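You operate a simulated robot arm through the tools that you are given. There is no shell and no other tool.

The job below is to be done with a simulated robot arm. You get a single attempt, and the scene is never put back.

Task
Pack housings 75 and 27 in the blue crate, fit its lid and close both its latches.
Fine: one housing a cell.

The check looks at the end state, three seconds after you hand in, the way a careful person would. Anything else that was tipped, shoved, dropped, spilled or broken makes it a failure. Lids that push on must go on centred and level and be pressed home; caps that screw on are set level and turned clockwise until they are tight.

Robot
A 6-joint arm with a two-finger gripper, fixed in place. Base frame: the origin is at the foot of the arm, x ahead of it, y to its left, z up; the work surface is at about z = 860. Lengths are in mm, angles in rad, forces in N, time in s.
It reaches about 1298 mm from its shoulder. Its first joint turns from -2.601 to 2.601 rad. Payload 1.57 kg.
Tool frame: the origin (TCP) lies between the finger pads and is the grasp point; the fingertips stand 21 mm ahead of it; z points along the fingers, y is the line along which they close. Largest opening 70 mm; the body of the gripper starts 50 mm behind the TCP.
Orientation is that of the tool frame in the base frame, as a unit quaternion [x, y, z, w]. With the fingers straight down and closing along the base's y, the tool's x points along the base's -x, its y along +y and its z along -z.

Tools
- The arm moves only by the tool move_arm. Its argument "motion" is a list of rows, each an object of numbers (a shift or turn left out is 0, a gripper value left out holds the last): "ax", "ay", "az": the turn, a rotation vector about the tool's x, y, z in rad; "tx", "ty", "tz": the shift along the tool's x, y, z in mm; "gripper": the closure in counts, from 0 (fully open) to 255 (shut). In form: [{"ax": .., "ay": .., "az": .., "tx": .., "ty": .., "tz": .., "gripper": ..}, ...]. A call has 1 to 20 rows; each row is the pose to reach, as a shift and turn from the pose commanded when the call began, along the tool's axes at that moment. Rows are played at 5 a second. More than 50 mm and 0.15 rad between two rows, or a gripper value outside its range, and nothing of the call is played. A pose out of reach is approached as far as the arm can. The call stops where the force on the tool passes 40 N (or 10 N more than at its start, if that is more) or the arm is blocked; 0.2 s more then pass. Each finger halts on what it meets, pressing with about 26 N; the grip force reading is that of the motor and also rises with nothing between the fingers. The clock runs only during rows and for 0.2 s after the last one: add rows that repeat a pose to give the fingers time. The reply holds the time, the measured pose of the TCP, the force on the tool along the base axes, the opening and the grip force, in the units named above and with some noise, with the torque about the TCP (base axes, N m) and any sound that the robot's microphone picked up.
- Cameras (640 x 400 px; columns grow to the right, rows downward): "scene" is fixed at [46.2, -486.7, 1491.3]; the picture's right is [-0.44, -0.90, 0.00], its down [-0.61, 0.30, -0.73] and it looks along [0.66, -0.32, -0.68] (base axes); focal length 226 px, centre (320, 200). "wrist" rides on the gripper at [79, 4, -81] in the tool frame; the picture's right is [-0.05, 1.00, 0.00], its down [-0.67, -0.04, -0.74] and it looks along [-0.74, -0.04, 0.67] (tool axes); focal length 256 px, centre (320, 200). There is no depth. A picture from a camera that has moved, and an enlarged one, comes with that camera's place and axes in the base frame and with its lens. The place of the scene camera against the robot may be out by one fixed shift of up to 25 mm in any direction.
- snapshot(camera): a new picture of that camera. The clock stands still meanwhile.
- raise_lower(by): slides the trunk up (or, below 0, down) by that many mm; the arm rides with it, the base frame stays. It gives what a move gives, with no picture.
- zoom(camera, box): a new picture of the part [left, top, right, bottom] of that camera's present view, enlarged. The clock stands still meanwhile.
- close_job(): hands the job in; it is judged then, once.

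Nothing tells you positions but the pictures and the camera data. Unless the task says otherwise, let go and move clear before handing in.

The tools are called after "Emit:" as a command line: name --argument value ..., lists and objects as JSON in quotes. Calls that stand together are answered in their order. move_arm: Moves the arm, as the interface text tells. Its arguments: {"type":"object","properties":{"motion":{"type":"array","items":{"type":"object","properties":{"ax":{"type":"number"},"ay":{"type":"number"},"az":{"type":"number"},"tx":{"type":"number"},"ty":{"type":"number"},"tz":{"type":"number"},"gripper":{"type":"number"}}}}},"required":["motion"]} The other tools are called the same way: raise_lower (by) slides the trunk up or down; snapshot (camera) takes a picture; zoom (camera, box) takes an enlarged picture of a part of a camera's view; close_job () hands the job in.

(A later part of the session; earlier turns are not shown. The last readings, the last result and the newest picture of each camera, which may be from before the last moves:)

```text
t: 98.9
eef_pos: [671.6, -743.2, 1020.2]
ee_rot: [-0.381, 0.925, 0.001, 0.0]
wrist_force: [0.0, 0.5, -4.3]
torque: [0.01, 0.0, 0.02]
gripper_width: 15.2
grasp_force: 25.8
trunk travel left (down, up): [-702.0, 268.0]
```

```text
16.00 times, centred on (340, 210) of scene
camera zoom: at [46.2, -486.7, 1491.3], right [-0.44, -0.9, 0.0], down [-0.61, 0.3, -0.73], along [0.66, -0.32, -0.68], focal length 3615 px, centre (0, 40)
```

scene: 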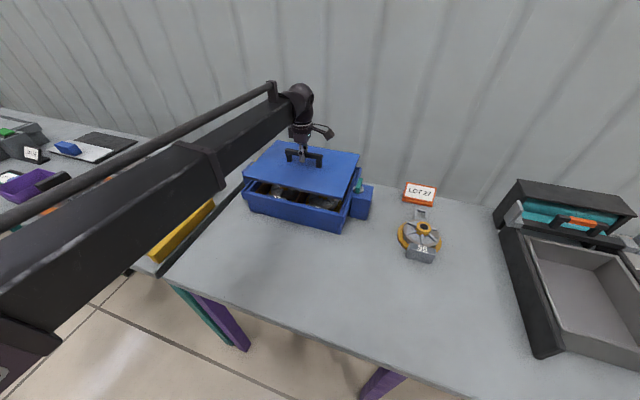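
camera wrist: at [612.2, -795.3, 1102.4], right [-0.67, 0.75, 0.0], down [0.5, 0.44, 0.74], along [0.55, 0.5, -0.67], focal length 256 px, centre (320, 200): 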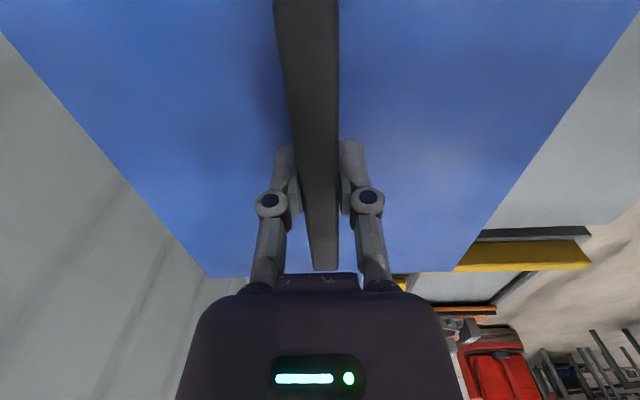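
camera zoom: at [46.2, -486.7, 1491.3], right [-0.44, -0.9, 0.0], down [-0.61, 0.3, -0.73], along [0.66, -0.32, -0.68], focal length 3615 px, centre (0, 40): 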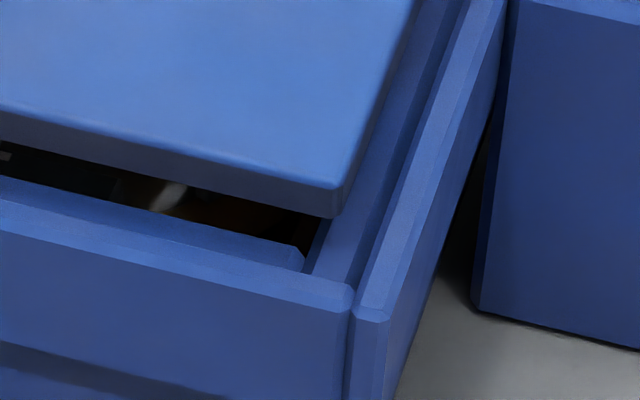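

Yaw looks fine within measurement; I'll shift slightly toward the front and teal side, then come down to rim level where the gaps compare directly.

Emit:
move_arm --motion '[{"ty": 2, "tx": 0.7}, {"ty": 2, "tx": 0.7}]'

Emit:
raise_lower --by -5

Emit:
zoom --camera "scene" --box '[328, 198, 352, 222]'

Emit:
zoom --camera "scene" --box '[244, 178, 268, 202]'

Emit:
zoom --camera "scene" --box '[350, 160, 374, 184]'

```text
t: 99.5
eef_pos: [670.0, -741.1, 1020.5]
ee_rot: [-0.381, 0.924, 0.002, 0.0]
wrist_force: [-0.1, 0.0, -4.6]
torque: [-0.02, 0.01, -0.02]
gripper_width: 14.8
grasp_force: 25.8
trunk travel left (down, up): [-702.0, 268.0]
```

```text
t: 100.0
eef_pos: [670.1, -741.5, 1015.7]
ee_rot: [-0.381, 0.924, 0.002, 0.0]
wrist_force: [0.2, 0.4, -4.3]
torque: [-0.01, -0.01, 0.02]
gripper_width: 15.2
grasp_force: 26.1
trunk travel left (down, up): [-697.0, 273.0]
```

```text
16.00 times, centred on (340, 210) of scene
camera zoom: at [46.2, -486.7, 1491.3], right [-0.44, -0.9, 0.0], down [-0.61, 0.3, -0.73], along [0.66, -0.32, -0.68], focal length 3615 px, centre (0, 40)
```

zoom: 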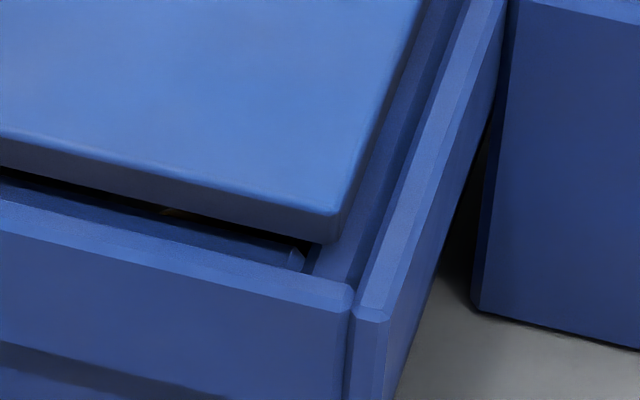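

```text
16.00 times, centred on (256, 190) of scene
camera zoom: at [46.2, -486.7, 1491.3], right [-0.44, -0.9, 0.0], down [-0.61, 0.3, -0.73], along [0.66, -0.32, -0.68], focal length 3615 px, centre (1344, 360)
```

zoom: 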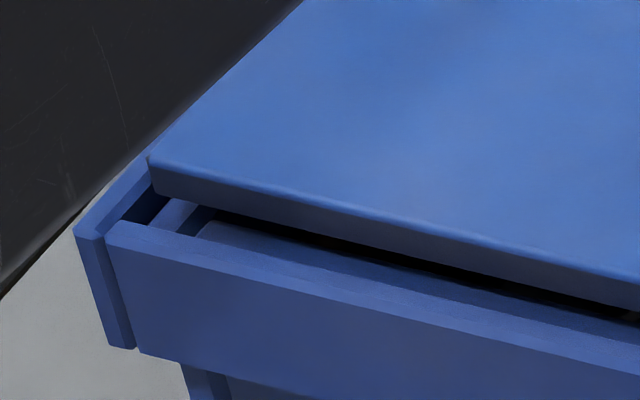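

```text
16.00 times, centred on (362, 172) of scene
camera zoom: at [46.2, -486.7, 1491.3], right [-0.44, -0.9, 0.0], down [-0.61, 0.3, -0.73], along [0.66, -0.32, -0.68], focal length 3615 px, centre (-352, 648)
```

zoom: 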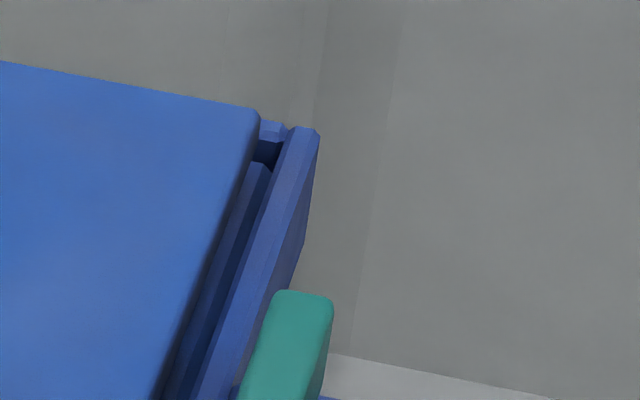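

Gap readings: front larger than back and the yellow-front corner set back a bit. I'll nudge 2.5 mm forward and turn 0.008 rad counter-clockwise, then re-check.

Emit:
move_arm --motion '[{"ty": 2.5, "tx": 0.5, "az": -0.008}, {"ty": 2.5, "tx": 0.5, "az": -0.008}]'

Emit:
zoom --camera "scene" --box '[328, 198, 352, 222]'

Emit:
zoom --camera "scene" --box '[240, 178, 264, 193]'

Emit:
zoom --camera "scene" --box '[350, 160, 374, 184]'

Emit:
zoom --camera "scene" --box '[284, 188, 308, 203]'

```text
t: 100.6
eef_pos: [668.9, -739.6, 1015.4]
ee_rot: [-0.385, 0.923, 0.001, 0.0]
wrist_force: [0.7, -0.4, -4.2]
torque: [0.01, 0.0, 0.0]
gripper_width: 14.6
grasp_force: 26.1
trunk travel left (down, up): [-697.0, 273.0]
```

```text
16.00 times, centred on (340, 210) of scene
camera zoom: at [46.2, -486.7, 1491.3], right [-0.44, -0.9, 0.0], down [-0.61, 0.3, -0.73], along [0.66, -0.32, -0.68], focal length 3615 px, centre (0, 40)
```

zoom: 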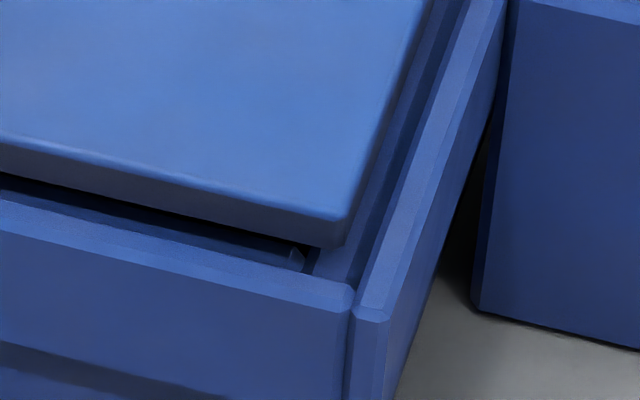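

```text
16.00 times, centred on (252, 186) of scene
camera zoom: at [46.2, -486.7, 1491.3], right [-0.44, -0.9, 0.0], down [-0.61, 0.3, -0.73], along [0.66, -0.32, -0.68], focal length 3615 px, centre (1408, 432)
```

zoom: 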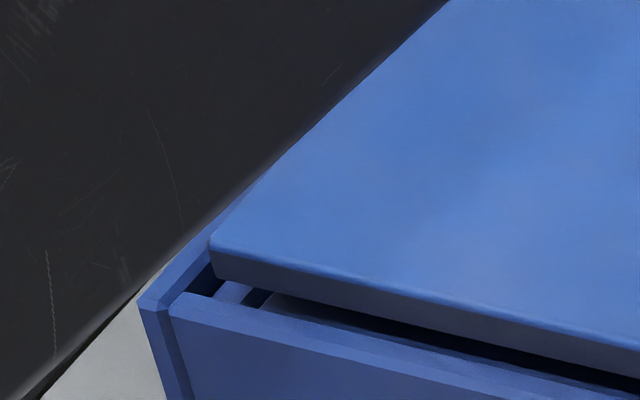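

```text
16.00 times, centred on (362, 172) of scene
camera zoom: at [46.2, -486.7, 1491.3], right [-0.44, -0.9, 0.0], down [-0.61, 0.3, -0.73], along [0.66, -0.32, -0.68], focal length 3615 px, centre (-352, 648)
```

zoom: 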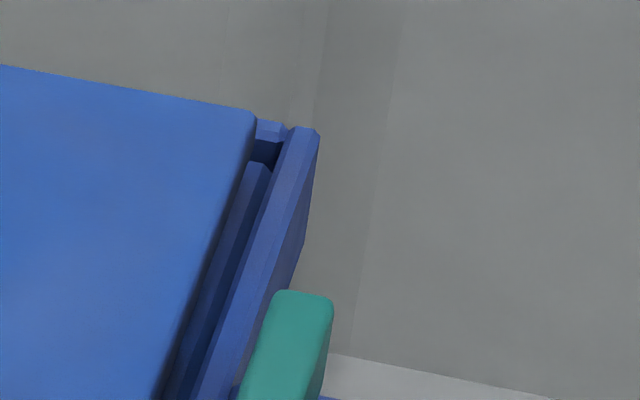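

```text
16.00 times, centred on (296, 196) of scene
camera zoom: at [46.2, -486.7, 1491.3], right [-0.44, -0.9, 0.0], down [-0.61, 0.3, -0.73], along [0.66, -0.32, -0.68], focal length 3615 px, centre (704, 272)
```

zoom: 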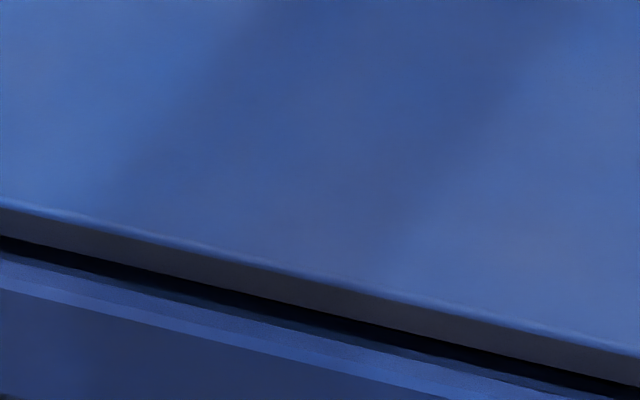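

Gaps are now about 6 mm on each end and roughly 5–6/4 mm front/back, so nearly centred. A final 0.8 mm nudge and then lowering in small steps to contact.

Emit:
move_arm --motion '[{"ty": 0.8}, {"ty": 0.8}]'

Emit:
raise_lower --by -3

Emit:
raise_lower --by -2

Emit:
raise_lower --by -2

Emit:
zoom --camera "scene" --box '[328, 198, 352, 222]'

Emit:
zoom --camera "scene" --box '[230, 120, 390, 230]'

```text
t: 101.2
eef_pos: [665.8, -740.4, 1014.0]
ee_rot: [-0.386, 0.922, 0.002, 0.0]
wrist_force: [0.2, -0.2, -5.1]
torque: [0.01, -0.05, -0.02]
gripper_width: 14.9
grasp_force: 25.9
trunk travel left (down, up): [-697.0, 273.0]
```

```text
t: 101.8
eef_pos: [667.2, -738.3, 1012.3]
ee_rot: [-0.385, 0.923, 0.002, -0.001]
wrist_force: [0.2, -0.8, -3.8]
torque: [-0.02, 0.02, 0.0]
gripper_width: 14.9
grasp_force: 25.9
trunk travel left (down, up): [-694.0, 276.0]
```

```text
t: 102.3
eef_pos: [667.3, -737.7, 1009.3]
ee_rot: [-0.385, 0.923, 0.002, 0.0]
wrist_force: [-0.2, 0.9, -2.8]
torque: [0.09, 0.09, 0.0]
gripper_width: 15.2
grasp_force: 26.0
trunk travel left (down, up): [-692.0, 278.0]
```

```text
t: 102.8
eef_pos: [667.2, -738.7, 1009.7]
ee_rot: [-0.385, 0.923, 0.001, 0.0]
wrist_force: [6.2, -6.0, 17.5]
torque: [0.06, 0.06, -0.02]
gripper_width: 14.8
grasp_force: 26.2
trunk travel left (down, up): [-690.0, 280.0]
```

```text
16.00 times, centred on (340, 210) of scene
camera zoom: at [46.2, -486.7, 1491.3], right [-0.44, -0.9, 0.0], down [-0.61, 0.3, -0.73], along [0.66, -0.32, -0.68], focal length 3615 px, centre (0, 40)
```

zoom: 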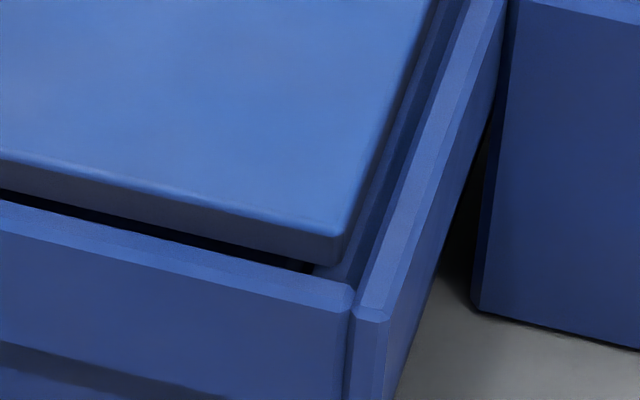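

```text
3.64 times, centred on (310, 175) of scene
camera zoom: at [46.2, -486.7, 1491.3], right [-0.44, -0.9, 0.0], down [-0.61, 0.3, -0.73], along [0.66, -0.32, -0.68], focal length 822 px, centre (356, 291)
```

zoom: 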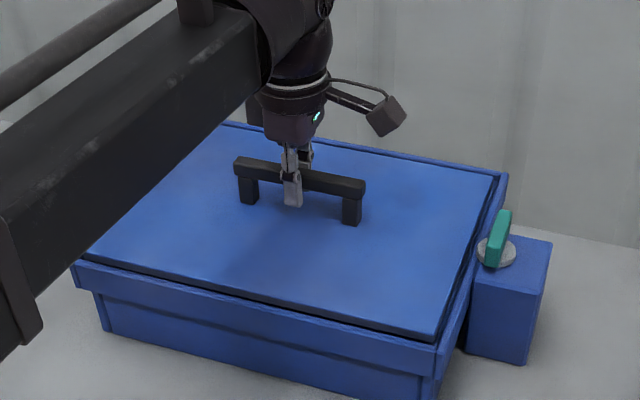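

Lid is resting on the ledge with an even reaction. Pressing it home a little more.

Emit:
raise_lower --by -1

Emit:
raise_lower --by -1

Emit:
snapshot --camera "wrist"

Emit:
zoom --camera "scene" --box '[240, 178, 264, 193]'

Emit:
zoom --camera "scene" --box '[350, 160, 374, 184]'

Emit:
zoom --camera "scene" --box '[270, 150, 310, 175]'

```text
t: 103.3
eef_pos: [666.8, -737.8, 1008.3]
ee_rot: [-0.385, 0.923, 0.0, 0.0]
wrist_force: [8.2, -8.7, 25.3]
torque: [0.07, 0.1, 0.0]
gripper_width: 15.3
grasp_force: 26.3
trunk travel left (down, up): [-689.0, 281.0]
```

```text
t: 103.8
eef_pos: [665.9, -737.5, 1007.5]
ee_rot: [-0.385, 0.923, 0.0, -0.001]
wrist_force: [7.5, -7.2, 24.9]
torque: [0.09, 0.12, 0.02]
gripper_width: 14.7
grasp_force: 26.3
trunk travel left (down, up): [-688.0, 282.0]
```

```text
taken
camera wrist: at [607.1, -791.5, 1090.2], right [-0.67, 0.74, 0.0], down [0.49, 0.45, 0.74], along [0.55, 0.5, -0.67], focal length 256 px, centre (320, 200)
```

wrist: 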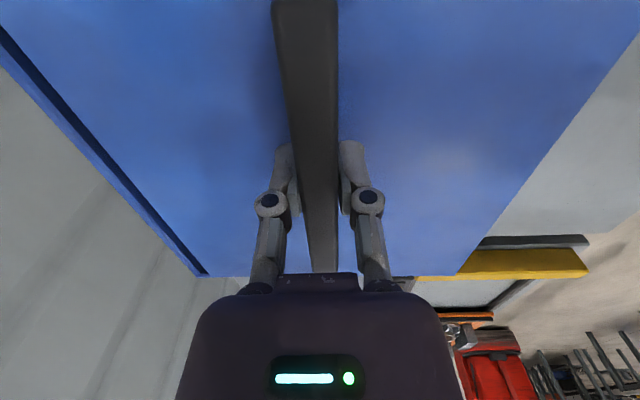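

```text
16.00 times, centred on (252, 186) of scene
camera zoom: at [46.2, -486.7, 1491.3], right [-0.44, -0.9, 0.0], down [-0.61, 0.3, -0.73], along [0.66, -0.32, -0.68], focal length 3615 px, centre (1408, 432)
```

zoom: 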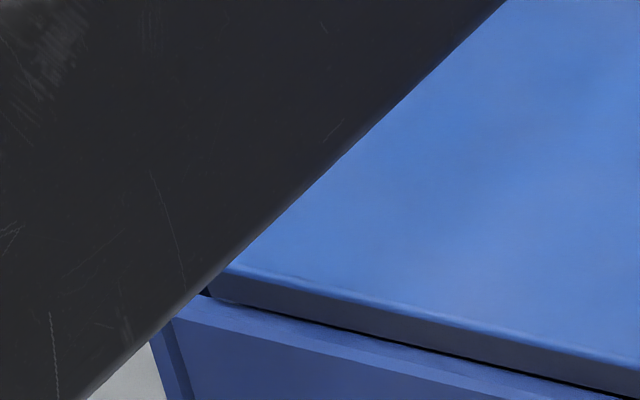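

```text
16.00 times, centred on (362, 172) of scene
camera zoom: at [46.2, -486.7, 1491.3], right [-0.44, -0.9, 0.0], down [-0.61, 0.3, -0.73], along [0.66, -0.32, -0.68], focal length 3615 px, centre (-352, 648)
```

zoom: 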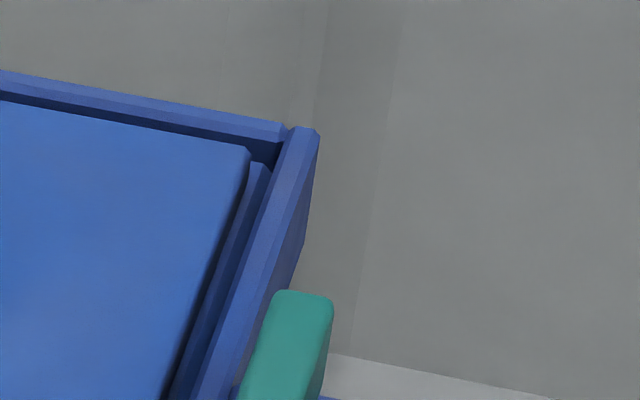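

```text
16.00 times, centred on (290, 162) of scene
camera zoom: at [46.2, -486.7, 1491.3], right [-0.44, -0.9, 0.0], down [-0.61, 0.3, -0.73], along [0.66, -0.32, -0.68], focal length 3615 px, centre (800, 800)
```

zoom: 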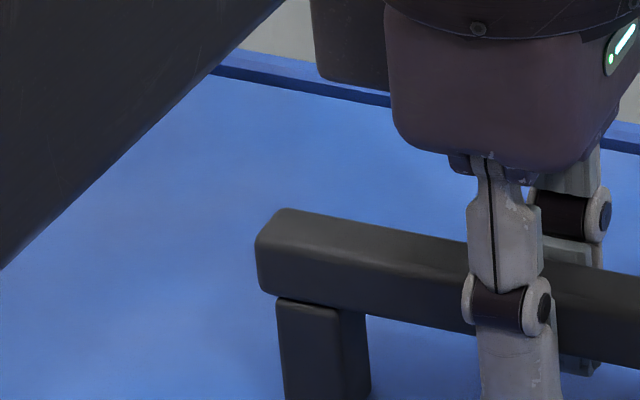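

The pressing dragged the lid a couple of millimetres toward the front. I'll measure the back gap from the wrist camera too.

Emit:
zoom --camera "wrist" --box '[0, 20, 120, 120]'

Emit:
zoom --camera "wrist" --box '[120, 180, 240, 280]'

Emit:
zoom --camera "wrist" --box '[520, 20, 640, 140]'

Emit:
zoom --camera "scene" --box '[328, 198, 352, 222]'

```text
4.00 times, centred on (60, 70) of wrist
camera zoom: at [607.1, -791.5, 1090.2], right [-0.67, 0.74, 0.0], down [0.49, 0.45, 0.74], along [0.55, 0.5, -0.67], focal length 1024 px, centre (1360, 720)
```

zoom: 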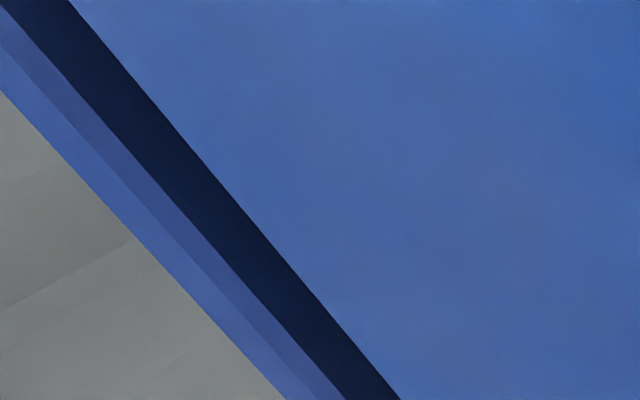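

```text
4.00 times, centred on (180, 230) of wrist
camera zoom: at [607.1, -791.5, 1090.2], right [-0.67, 0.74, 0.0], down [0.49, 0.45, 0.74], along [0.55, 0.5, -0.67], focal length 1024 px, centre (880, 80)
```

zoom: 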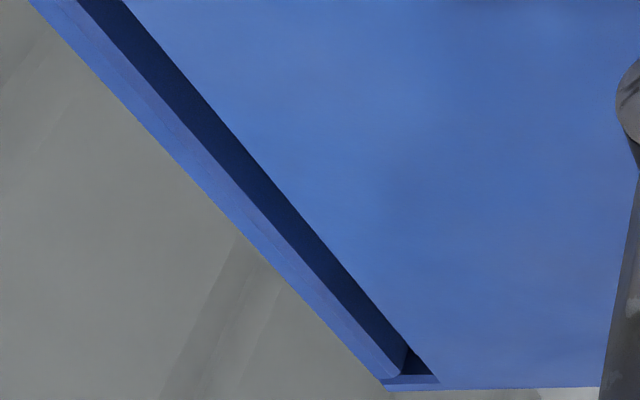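

```text
3.33 times, centred on (580, 80) of wrist
camera zoom: at [607.1, -791.5, 1090.2], right [-0.67, 0.74, 0.0], down [0.49, 0.45, 0.74], along [0.55, 0.5, -0.67], focal length 853 px, centre (-547, 600)
```

zoom: 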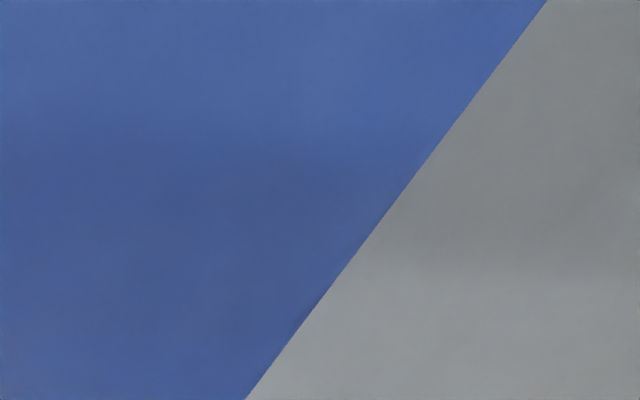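

```text
16.00 times, centred on (340, 210) of scene
camera zoom: at [46.2, -486.7, 1491.3], right [-0.44, -0.9, 0.0], down [-0.61, 0.3, -0.73], along [0.66, -0.32, -0.68], focal length 3615 px, centre (0, 40)
```

zoom: 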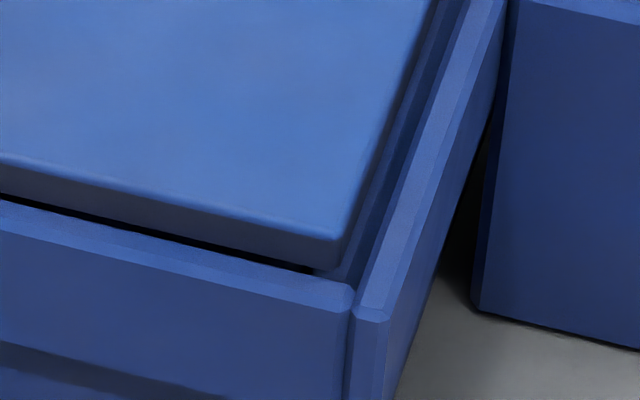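

The two cameras disagree by a few millimetres, so I'll set the lid down as it is, release it, and look straight down to measure the gaps properly before regrasping.

Emit:
raise_lower --by 2

Emit:
move_arm --motion '[{"gripper": 220}, {"gripper": 160}, {"gripper": 100}, {"gripper": 50}, {"gripper": 0}, {"gripper": 0}]'

Emit:
raise_lower --by 150

Emit:
snapshot --camera "wrist"

Emit:
zoom --camera "scene" --box '[230, 120, 390, 230]'

```text
t: 104.3
eef_pos: [665.4, -738.0, 1007.2]
ee_rot: [-0.384, 0.923, 0.002, 0.0]
wrist_force: [-0.8, 1.0, -0.7]
torque: [0.31, 0.24, -0.01]
gripper_width: 15.0
grasp_force: 25.8
trunk travel left (down, up): [-690.0, 280.0]
```

```text
t: 105.7
eef_pos: [667.4, -739.3, 1008.7]
ee_rot: [-0.386, 0.923, 0.001, -0.001]
wrist_force: [-0.2, -0.2, 0.4]
torque: [0.02, 0.06, 0.02]
gripper_width: 70.0
grasp_force: 0.0
trunk travel left (down, up): [-690.0, 280.0]
```

```text
t: 107.5
eef_pos: [666.7, -739.6, 1158.8]
ee_rot: [-0.385, 0.923, 0.001, 0.0]
wrist_force: [0.0, 0.9, -0.2]
torque: [-0.03, 0.03, 0.01]
gripper_width: 70.0
grasp_force: 0.1
trunk travel left (down, up): [-840.0, 130.0]
```

```text
taken
camera wrist: at [607.9, -792.5, 1240.6], right [-0.67, 0.74, 0.0], down [0.5, 0.45, 0.74], along [0.55, 0.5, -0.67], focal length 256 px, centre (320, 200)
```

wrist: 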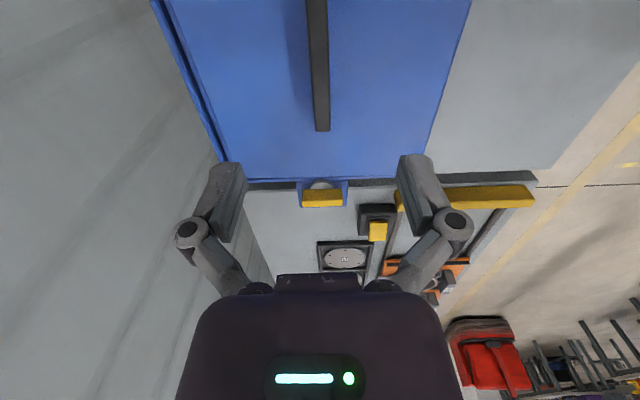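

```text
3.64 times, centred on (310, 175) of scene
camera zoom: at [46.2, -486.7, 1491.3], right [-0.44, -0.9, 0.0], down [-0.61, 0.3, -0.73], along [0.66, -0.32, -0.68], focal length 822 px, centre (356, 291)
```

zoom: 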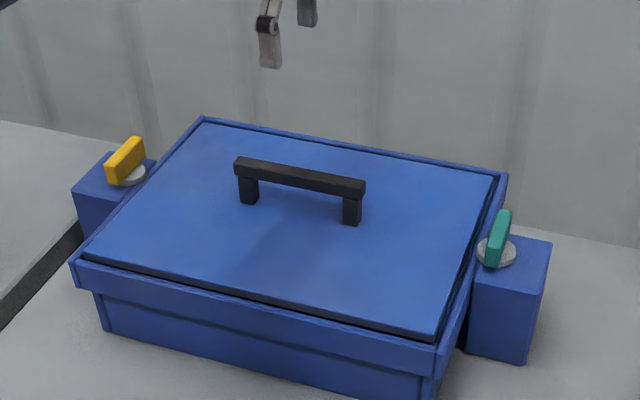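

The lid sits on the crate; now a straight-down look at the front edge.

Emit:
move_arm --motion '[{"ty": 45, "ay": 0.14}, {"ty": 90, "ay": 0.28}, {"ty": 126, "ay": 0.4}, {"ty": 126, "ay": 0.4}]'

Emit:
snapshot --camera "wrist"

Emit:
zoom --camera "wrist" --box '[280, 40, 360, 90]'

Emit:
zoom --camera "wrist" --box '[280, 130, 360, 180]'

```text
t: 108.5
eef_pos: [579.1, -650.4, 1173.5]
ee_rot: [-0.377, 0.905, -0.076, -0.184]
wrist_force: [0.4, 0.6, 0.1]
torque: [-0.01, -0.01, 0.0]
gripper_width: 70.3
grasp_force: 0.1
out of reach, approached as far as the arm can: row 2, 3, 4
trunk travel left (down, up): [-840.0, 130.0]
```

```text
taken
camera wrist: at [546.6, -677.5, 1279.6], right [-0.67, 0.74, -0.02], down [0.66, 0.62, 0.43], along [0.33, 0.28, -0.9], focal length 256 px, centre (320, 200)
```

wrist: 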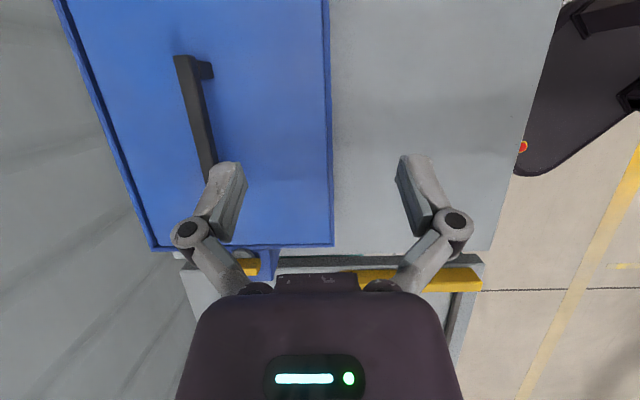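

```text
8.00 times, centred on (320, 65) of wrist
camera zoom: at [546.6, -677.5, 1279.6], right [-0.67, 0.74, -0.02], down [0.66, 0.62, 0.43], along [0.33, 0.28, -0.9], focal length 2048 px, centre (320, 1280)
```

zoom: 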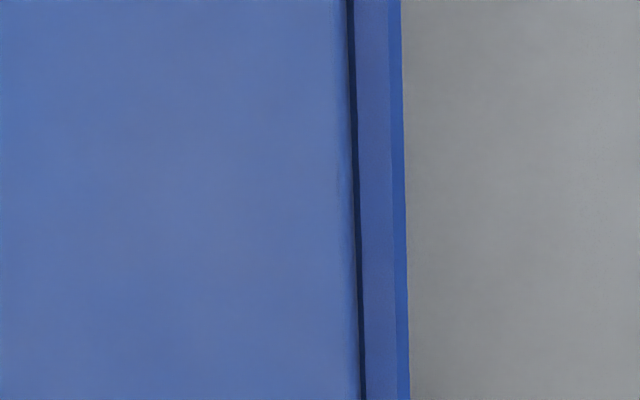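

```text
8.00 times, centred on (320, 155) of wrist
camera zoom: at [546.6, -677.5, 1279.6], right [-0.67, 0.74, -0.02], down [0.66, 0.62, 0.43], along [0.33, 0.28, -0.9], focal length 2048 px, centre (320, 560)
```

zoom: 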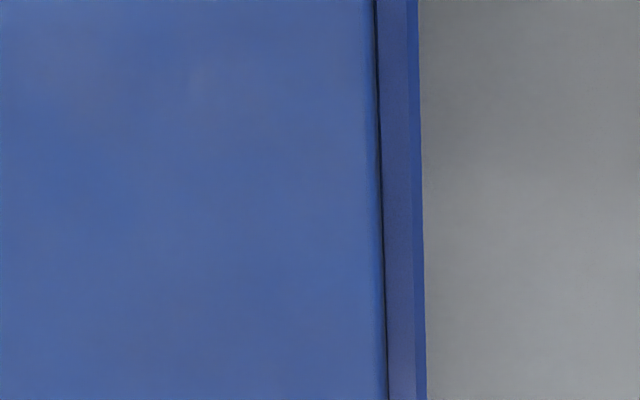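

The lid is inside the collar with only about 1 mm of gap at the front. Now the same look at the back edge.

Emit:
move_arm --motion '[{"ty": -45}, {"ty": -90}, {"ty": -135}, {"ty": -180}, {"ty": -225}, {"ty": -262}, {"ty": -262}]'

Emit:
snapshot --camera "wrist"

Emit:
zoom --camera "wrist" --box '[280, 40, 360, 90]'

Emit:
zoom --camera "wrist" --box '[280, 130, 360, 180]'

```text
t: 110.1
eef_pos: [763.5, -834.4, 1173.7]
ee_rot: [-0.377, 0.904, -0.076, -0.184]
wrist_force: [-0.1, 0.1, -0.2]
torque: [0.0, -0.01, -0.01]
gripper_width: 69.9
grasp_force: 0.1
trunk travel left (down, up): [-840.0, 130.0]
```

```text
taken
camera wrist: at [731.9, -861.0, 1280.3], right [-0.67, 0.74, -0.02], down [0.66, 0.62, 0.43], along [0.33, 0.28, -0.9], focal length 256 px, centre (320, 200)
```

wrist: 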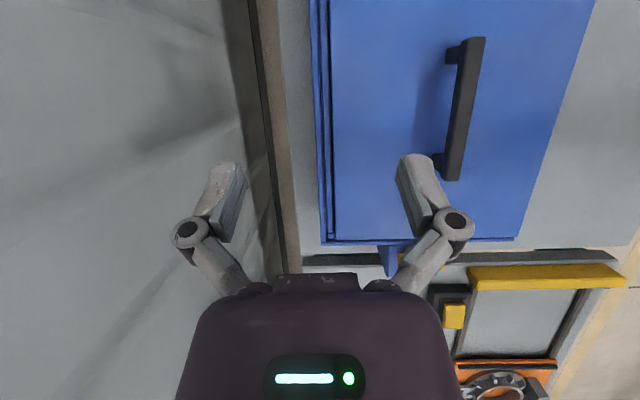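

```text
8.00 times, centred on (320, 65) of wrist
camera zoom: at [731.9, -861.0, 1280.3], right [-0.67, 0.74, -0.02], down [0.66, 0.62, 0.43], along [0.33, 0.28, -0.9], focal length 2048 px, centre (320, 1280)
```

zoom: 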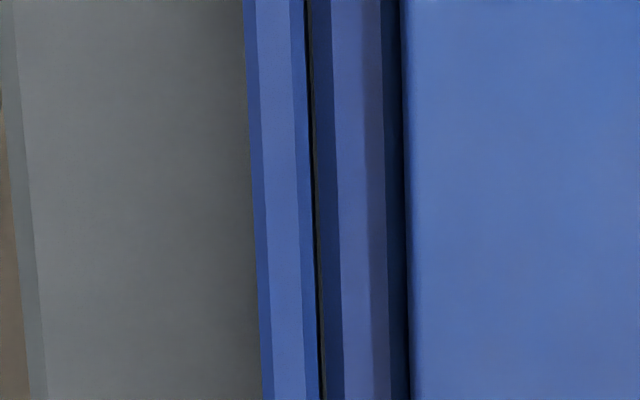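

```text
8.00 times, centred on (320, 155) of wrist
camera zoom: at [731.9, -861.0, 1280.3], right [-0.67, 0.74, -0.02], down [0.66, 0.62, 0.43], along [0.33, 0.28, -0.9], focal length 2048 px, centre (320, 560)
```

zoom: 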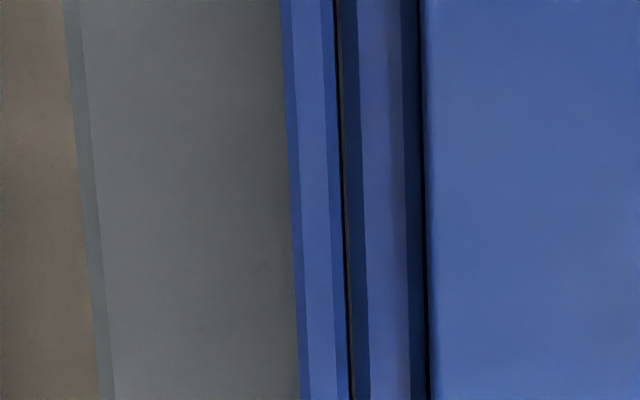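

The straight-down view settles it: 13 mm gap at the back versus 1 mm in front, so the lid must go back about 6 mm; its yaw is right. Checking the yellow-end gap too.

Emit:
zoom --camera "wrist" --box '[310, 215, 390, 265]'

Emit:
zoom --camera "wrist" --box '[420, 215, 540, 265]'

Emit:
zoom --camera "wrist" --box '[430, 20, 510, 190]'

```text
8.00 times, centred on (350, 240) of wrist
camera zoom: at [731.9, -861.0, 1280.3], right [-0.67, 0.74, -0.02], down [0.66, 0.62, 0.43], along [0.33, 0.28, -0.9], focal length 2048 px, centre (80, -120)
```

zoom: 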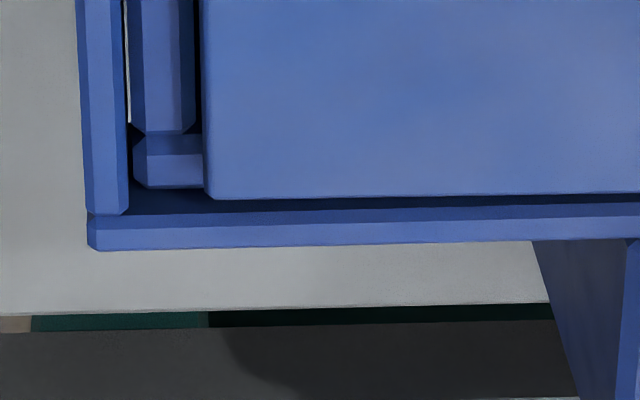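

```text
5.33 times, centred on (480, 240) of wrist
camera zoom: at [731.9, -861.0, 1280.3], right [-0.67, 0.74, -0.02], down [0.66, 0.62, 0.43], along [0.33, 0.28, -0.9], focal length 1365 px, centre (-533, -13)
```

zoom: 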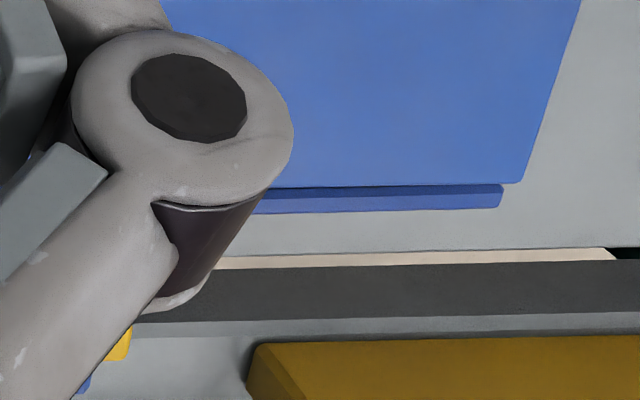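

```text
2.35 times, centred on (470, 105) of wrist
camera zoom: at [731.9, -861.0, 1280.3], right [-0.67, 0.74, -0.02], down [0.66, 0.62, 0.43], along [0.33, 0.28, -0.9], focal length 602 px, centre (-33, 424)
```

zoom: 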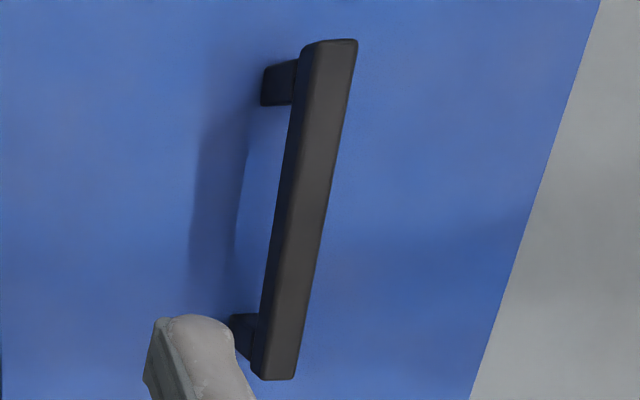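

The yellow-end gap is about 6 mm; checking the teal end from above.

Emit:
move_arm --motion '[{"tx": 25.4, "ty": 26, "tz": 10.7}, {"tx": 50.8, "ty": 52, "tz": 21.5}, {"tx": 76.3, "ty": 78, "tz": 32.2}, {"tx": 101.7, "ty": 104, "tz": 43}, {"tx": 127.1, "ty": 130, "tz": 53.7}, {"tx": 127.1, "ty": 130, "tz": 53.7}]'

Emit:
snapshot --camera "wrist"

Emit:
zoom --camera "wrist" --box '[220, 50, 300, 100]'

Emit:
zoom --camera "wrist" --box '[340, 50, 420, 100]'

```text
t: 111.5
eef_pos: [573.3, -841.5, 1172.5]
ee_rot: [-0.377, 0.905, -0.075, -0.184]
wrist_force: [0.1, -0.5, -0.7]
torque: [0.0, 0.0, 0.0]
gripper_width: 70.0
grasp_force: 0.0
trunk travel left (down, up): [-840.0, 130.0]
```

```text
taken
camera wrist: at [541.2, -868.6, 1279.6], right [-0.67, 0.74, -0.02], down [0.66, 0.62, 0.43], along [0.33, 0.28, -0.9], focal length 256 px, centre (320, 200)
```

wrist: 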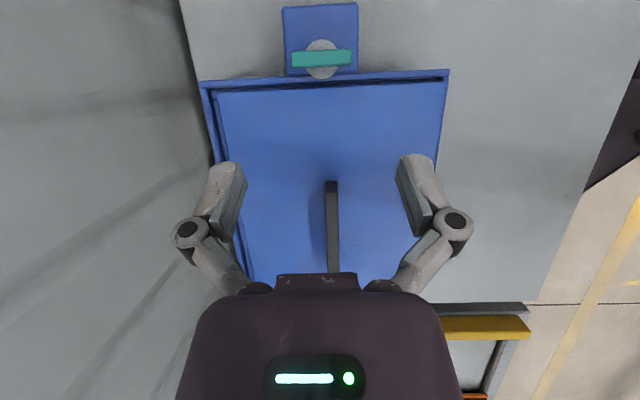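

```text
8.00 times, centred on (260, 75) of wrist
camera zoom: at [541.2, -868.6, 1279.6], right [-0.67, 0.74, -0.02], down [0.66, 0.62, 0.43], along [0.33, 0.28, -0.9], focal length 2048 px, centre (800, 1200)
```

zoom: 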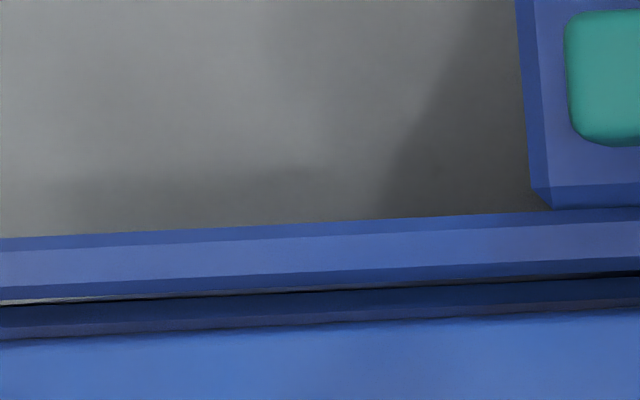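

```text
8.00 times, centred on (380, 75) of wrist
camera zoom: at [541.2, -868.6, 1279.6], right [-0.67, 0.74, -0.02], down [0.66, 0.62, 0.43], along [0.33, 0.28, -0.9], focal length 2048 px, centre (-160, 1200)
```

zoom: 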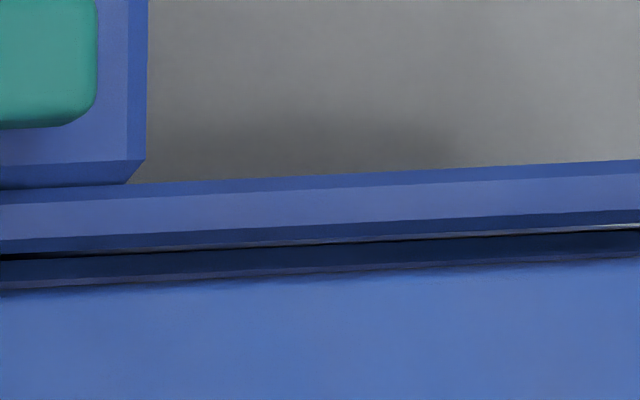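

Teal gap ≈5–6 mm and yellow ≈6 mm, so the lid is centred sideways; it needs 6 mm toward the back and a 0.005 rad clockwise touch. Returning to regrasp the handle.

Emit:
move_arm --motion '[{"ay": -0.14}, {"ay": -0.28}, {"ay": -0.4}, {"ay": -0.4}]'

Emit:
move_arm --motion '[{"tx": -46, "ty": 1.7}, {"tx": -92, "ty": 3.4}, {"tx": -138.6, "ty": 5.1}, {"tx": -138.6, "ty": 5.1}]'

Emit:
zoom --camera "wrist" --box '[280, 0, 360, 140]'

```text
t: 112.5
eef_pos: [574.0, -840.4, 1158.7]
ee_rot: [-0.385, 0.923, 0.001, 0.0]
wrist_force: [0.0, 0.1, 0.0]
torque: [-0.01, -0.01, 0.0]
gripper_width: 70.1
grasp_force: 0.0
out of reach, approached as far as the arm can: row 1, 2, 3, 4
trunk travel left (down, up): [-840.0, 130.0]
```

```text
t: 113.5
eef_pos: [666.6, -736.7, 1157.9]
ee_rot: [-0.384, 0.923, 0.0, -0.001]
wrist_force: [-0.7, -0.4, -0.4]
torque: [0.0, -0.02, -0.02]
gripper_width: 69.7
grasp_force: 0.0
trunk travel left (down, up): [-840.0, 130.0]
```

```text
2.86 times, centred on (320, 70) of wrist
camera zoom: at [607.3, -792.1, 1240.7], right [-0.67, 0.74, 0.0], down [0.5, 0.45, 0.74], along [0.55, 0.5, -0.67], focal length 731 px, centre (320, 571)
```

zoom: 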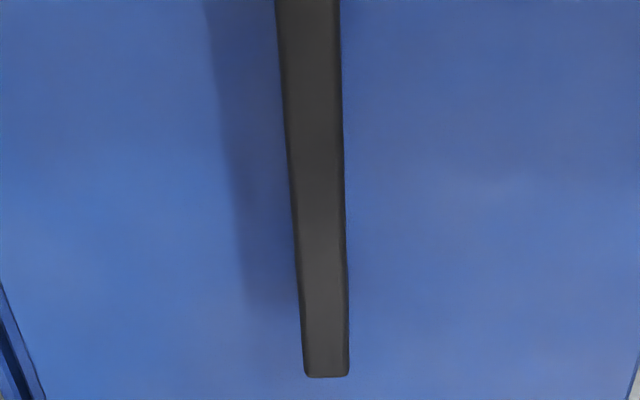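

Emit:
move_arm --motion '[{"ty": -1.3}, {"ty": -1.3}]'

Emit:
raise_lower --by -130

Emit:
raise_lower --by -19

Emit:
move_arm --motion '[{"gripper": 60}, {"gripper": 120}, {"gripper": 180}, {"gripper": 230}, {"gripper": 255}, {"gripper": 255}, {"gripper": 255}]'

Emit:
raise_lower --by 8

Emit:
snapshot --camera "wrist"

Emit:
zoom --camera "scene" --box '[230, 120, 390, 230]'

```text
t: 114.1
eef_pos: [668.7, -738.6, 1158.5]
ee_rot: [-0.385, 0.923, 0.001, 0.0]
wrist_force: [-0.6, 0.2, -0.7]
torque: [0.0, 0.0, 0.01]
gripper_width: 70.0
grasp_force: 0.1
trunk travel left (down, up): [-840.0, 130.0]
```

```text
t: 115.7
eef_pos: [668.3, -740.9, 1027.9]
ee_rot: [-0.385, 0.923, 0.0, 0.0]
wrist_force: [-0.1, -0.3, 0.0]
torque: [0.01, 0.0, 0.01]
gripper_width: 70.0
grasp_force: 0.1
trunk travel left (down, up): [-710.0, 260.0]
```

```text
t: 116.3
eef_pos: [667.4, -739.5, 1009.2]
ee_rot: [-0.386, 0.923, 0.001, 0.001]
wrist_force: [0.2, 0.1, -0.4]
torque: [0.02, -0.01, -0.03]
gripper_width: 70.0
grasp_force: 0.0
trunk travel left (down, up): [-691.0, 279.0]
```

```text
t: 117.9
eef_pos: [667.2, -740.2, 1009.9]
ee_rot: [-0.385, 0.923, 0.001, -0.001]
wrist_force: [-0.5, 1.4, 1.2]
torque: [0.11, 0.11, -0.03]
gripper_width: 15.1
grasp_force: 26.3
trunk travel left (down, up): [-691.0, 279.0]
```

```text
t: 118.5
eef_pos: [667.1, -739.9, 1017.0]
ee_rot: [-0.386, 0.923, 0.002, 0.0]
wrist_force: [-0.5, -0.8, -3.9]
torque: [0.0, 0.01, 0.0]
gripper_width: 15.0
grasp_force: 25.8
trunk travel left (down, up): [-699.0, 271.0]
```

```text
taken
camera wrist: at [609.3, -793.4, 1099.1], right [-0.67, 0.74, 0.0], down [0.5, 0.45, 0.74], along [0.55, 0.5, -0.67], focal length 256 px, centre (320, 200)
```

wrist: 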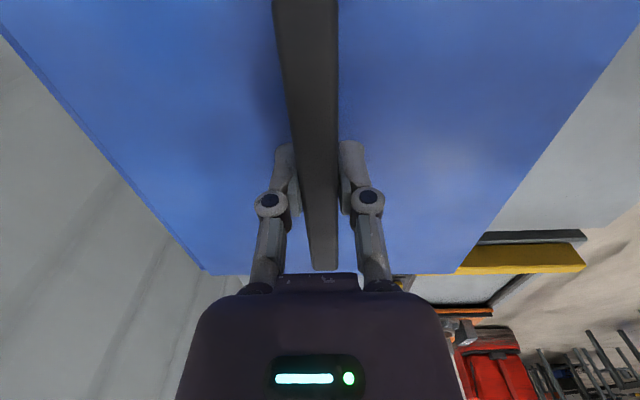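

```text
3.64 times, centred on (310, 175) of scene
camera zoom: at [46.2, -486.7, 1491.3], right [-0.44, -0.9, 0.0], down [-0.61, 0.3, -0.73], along [0.66, -0.32, -0.68], focal length 822 px, centre (356, 291)
```

zoom: 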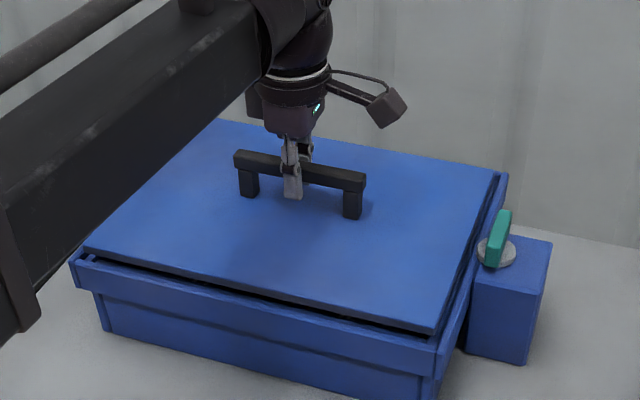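

Lid lifted 7 mm. Applying the measured correction: 6.2 mm back, slight clockwise turn.

Emit:
move_arm --motion '[{"ty": -3, "tx": -0.1, "az": 0.0025}, {"ty": -6.2, "tx": -0.3, "az": 0.005}, {"ty": -6.2, "tx": -0.3, "az": 0.005}]'

Emit:
raise_lower --by -5

Emit:
raise_lower --by -2

Emit:
raise_lower --by -1

Emit:
raise_lower --by -1

```text
t: 119.3
eef_pos: [673.2, -743.9, 1017.9]
ee_rot: [-0.383, 0.924, 0.001, 0.0]
wrist_force: [-0.6, 0.7, -4.6]
torque: [0.02, 0.03, -0.03]
gripper_width: 14.8
grasp_force: 25.8
trunk travel left (down, up): [-699.0, 271.0]
```

```text
t: 119.8
eef_pos: [674.2, -743.5, 1011.2]
ee_rot: [-0.383, 0.924, 0.002, 0.0]
wrist_force: [0.2, -0.2, -4.6]
torque: [-0.02, -0.02, 0.02]
gripper_width: 15.2
grasp_force: 26.1
trunk travel left (down, up): [-694.0, 276.0]
```

```text
t: 120.4
eef_pos: [672.4, -744.7, 1011.2]
ee_rot: [-0.383, 0.924, 0.001, -0.001]
wrist_force: [0.1, -0.5, -4.1]
torque: [-0.01, -0.01, 0.01]
gripper_width: 15.0
grasp_force: 25.8
trunk travel left (down, up): [-692.0, 278.0]
```

```text
t: 120.9
eef_pos: [674.2, -743.4, 1008.6]
ee_rot: [-0.383, 0.924, 0.002, -0.001]
wrist_force: [-0.5, 0.2, -4.9]
torque: [0.03, 0.01, 0.0]
gripper_width: 15.0
grasp_force: 25.6
trunk travel left (down, up): [-691.0, 279.0]
```

```text
t: 121.4
eef_pos: [673.4, -742.8, 1006.9]
ee_rot: [-0.382, 0.924, 0.002, -0.001]
wrist_force: [0.1, 0.2, -4.0]
torque: [-0.02, -0.01, -0.02]
gripper_width: 14.9
grasp_force: 26.2
trunk travel left (down, up): [-690.0, 280.0]
```

No contact yet at the height where it had caught before — it is now going inside. Continuing in small steps.

Emit:
raise_lower --by -2

Emit:
raise_lower --by -2

Emit:
raise_lower --by -2

Emit:
zoom --camera "scene" --box '[230, 120, 390, 230]'

Emit:
snapshot --camera "wrist"

```text
t: 121.9
eef_pos: [673.1, -742.8, 1007.5]
ee_rot: [-0.383, 0.924, 0.001, 0.0]
wrist_force: [2.1, -1.9, 2.8]
torque: [0.02, 0.0, 0.0]
gripper_width: 14.9
grasp_force: 25.8
trunk travel left (down, up): [-688.0, 282.0]
```

```text
t: 122.4
eef_pos: [672.2, -744.2, 1006.8]
ee_rot: [-0.383, 0.924, 0.0, 0.0]
wrist_force: [6.2, -8.9, 26.1]
torque: [0.05, -0.13, -0.01]
gripper_width: 15.1
grasp_force: 25.7
trunk travel left (down, up): [-686.0, 284.0]
```

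```text
t: 122.9
eef_pos: [670.7, -742.3, 1004.0]
ee_rot: [-0.382, 0.924, 0.0, 0.0]
wrist_force: [5.2, -4.4, 23.0]
torque: [-0.06, -0.01, 0.01]
gripper_width: 14.8
grasp_force: 26.7
trunk travel left (down, up): [-684.0, 286.0]
```

```text
3.64 times, centred on (310, 175) of scene
camera zoom: at [46.2, -486.7, 1491.3], right [-0.44, -0.9, 0.0], down [-0.61, 0.3, -0.73], along [0.66, -0.32, -0.68], focal length 822 px, centre (356, 291)
```

zoom: 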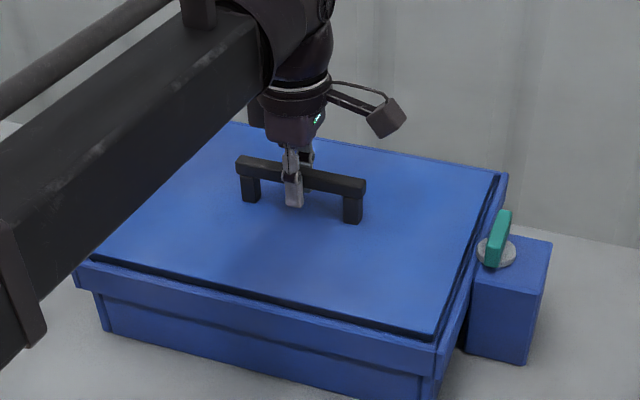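

```text
taken
camera wrist: at [612.9, -795.2, 1086.5], right [-0.67, 0.74, 0.0], down [0.5, 0.45, 0.74], along [0.55, 0.5, -0.67], focal length 256 px, centre (320, 200)
```

wrist: 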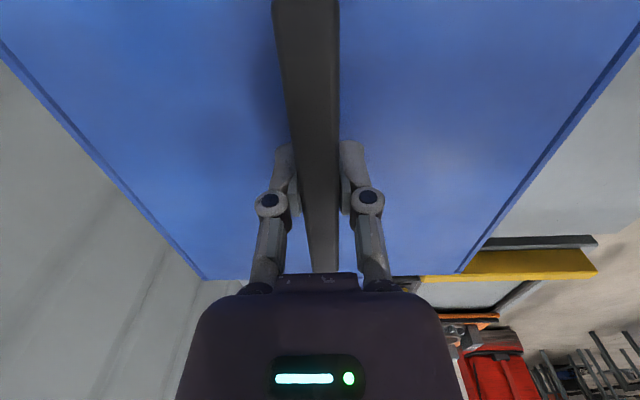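

The lid now shows a dark gap on both long sides. Measuring the gaps before releasing.

Emit:
raise_lower --by 3

Emit:
zoom --camera "wrist" --box '[60, 90, 180, 190]'

Emit:
zoom --camera "wrist" --box '[500, 90, 620, 190]'

```text
t: 123.5
eef_pos: [673.0, -741.9, 1004.6]
ee_rot: [-0.383, 0.924, 0.001, -0.001]
wrist_force: [-0.6, 0.5, -3.7]
torque: [0.0, -0.01, -0.03]
gripper_width: 14.7
grasp_force: 26.1
trunk travel left (down, up): [-687.0, 283.0]
```

```text
4.00 times, centred on (120, 140) of wrist
camera zoom: at [613.8, -796.3, 1087.2], right [-0.67, 0.74, 0.0], down [0.5, 0.44, 0.74], along [0.55, 0.5, -0.67], focal length 1024 px, centre (1120, 440)
```

zoom: 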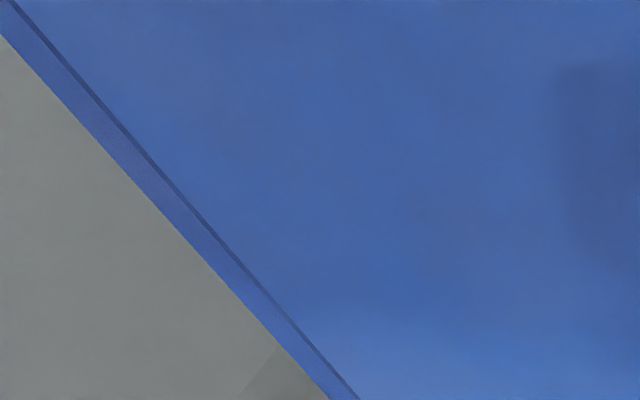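

```text
4.00 times, centred on (560, 140) of wrist
camera zoom: at [613.8, -796.3, 1087.2], right [-0.67, 0.74, 0.0], down [0.5, 0.44, 0.74], along [0.55, 0.5, -0.67], focal length 1024 px, centre (-640, 440)
```

zoom: 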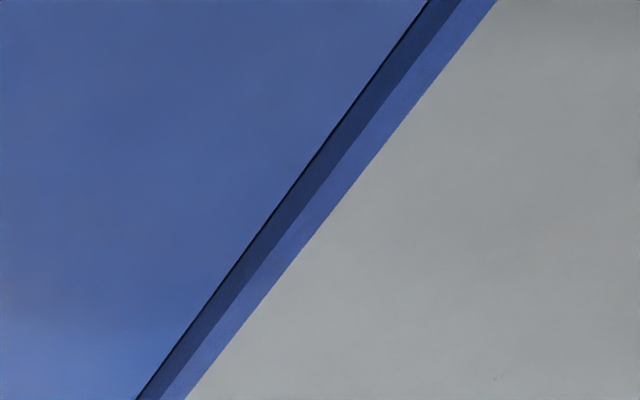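

Front ≈6 mm, back ≈3.5 mm, so about 1.3 mm forward would centre it. Adjusting and setting it down lightly.

Emit:
raise_lower --by 2

Emit:
move_arm --motion '[{"ty": 1.0}, {"ty": 1.0}]'

Emit:
raise_lower --by -3

Emit:
raise_lower --by -1

Emit:
raise_lower --by -1

```text
t: 124.0
eef_pos: [673.4, -742.6, 1007.5]
ee_rot: [-0.383, 0.924, 0.001, -0.001]
wrist_force: [0.6, -1.2, -5.0]
torque: [0.0, -0.02, 0.02]
gripper_width: 14.8
grasp_force: 26.1
trunk travel left (down, up): [-689.0, 281.0]
```

```text
t: 124.6
eef_pos: [671.7, -742.7, 1007.0]
ee_rot: [-0.383, 0.924, 0.001, 0.0]
wrist_force: [-0.6, -0.6, -5.0]
torque: [0.01, -0.05, 0.02]
gripper_width: 14.5
grasp_force: 26.2
trunk travel left (down, up): [-689.0, 281.0]
```

```text
t: 125.1
eef_pos: [672.9, -743.6, 1003.6]
ee_rot: [-0.382, 0.924, 0.001, -0.001]
wrist_force: [-0.6, 0.6, -2.2]
torque: [-0.01, -0.05, 0.01]
gripper_width: 14.6
grasp_force: 25.8
trunk travel left (down, up): [-686.0, 284.0]
```

```text
t: 125.6
eef_pos: [671.8, -744.0, 1004.2]
ee_rot: [-0.382, 0.924, 0.0, 0.0]
wrist_force: [4.1, -3.6, 9.7]
torque: [-0.01, -0.03, -0.02]
gripper_width: 14.9
grasp_force: 25.5
trunk travel left (down, up): [-685.0, 285.0]
```

```text
t: 126.1
eef_pos: [671.3, -742.3, 1004.3]
ee_rot: [-0.383, 0.924, 0.0, 0.001]
wrist_force: [5.5, -6.1, 23.8]
torque: [0.1, -0.21, 0.02]
gripper_width: 14.8
grasp_force: 25.6
trunk travel left (down, up): [-684.0, 286.0]
```

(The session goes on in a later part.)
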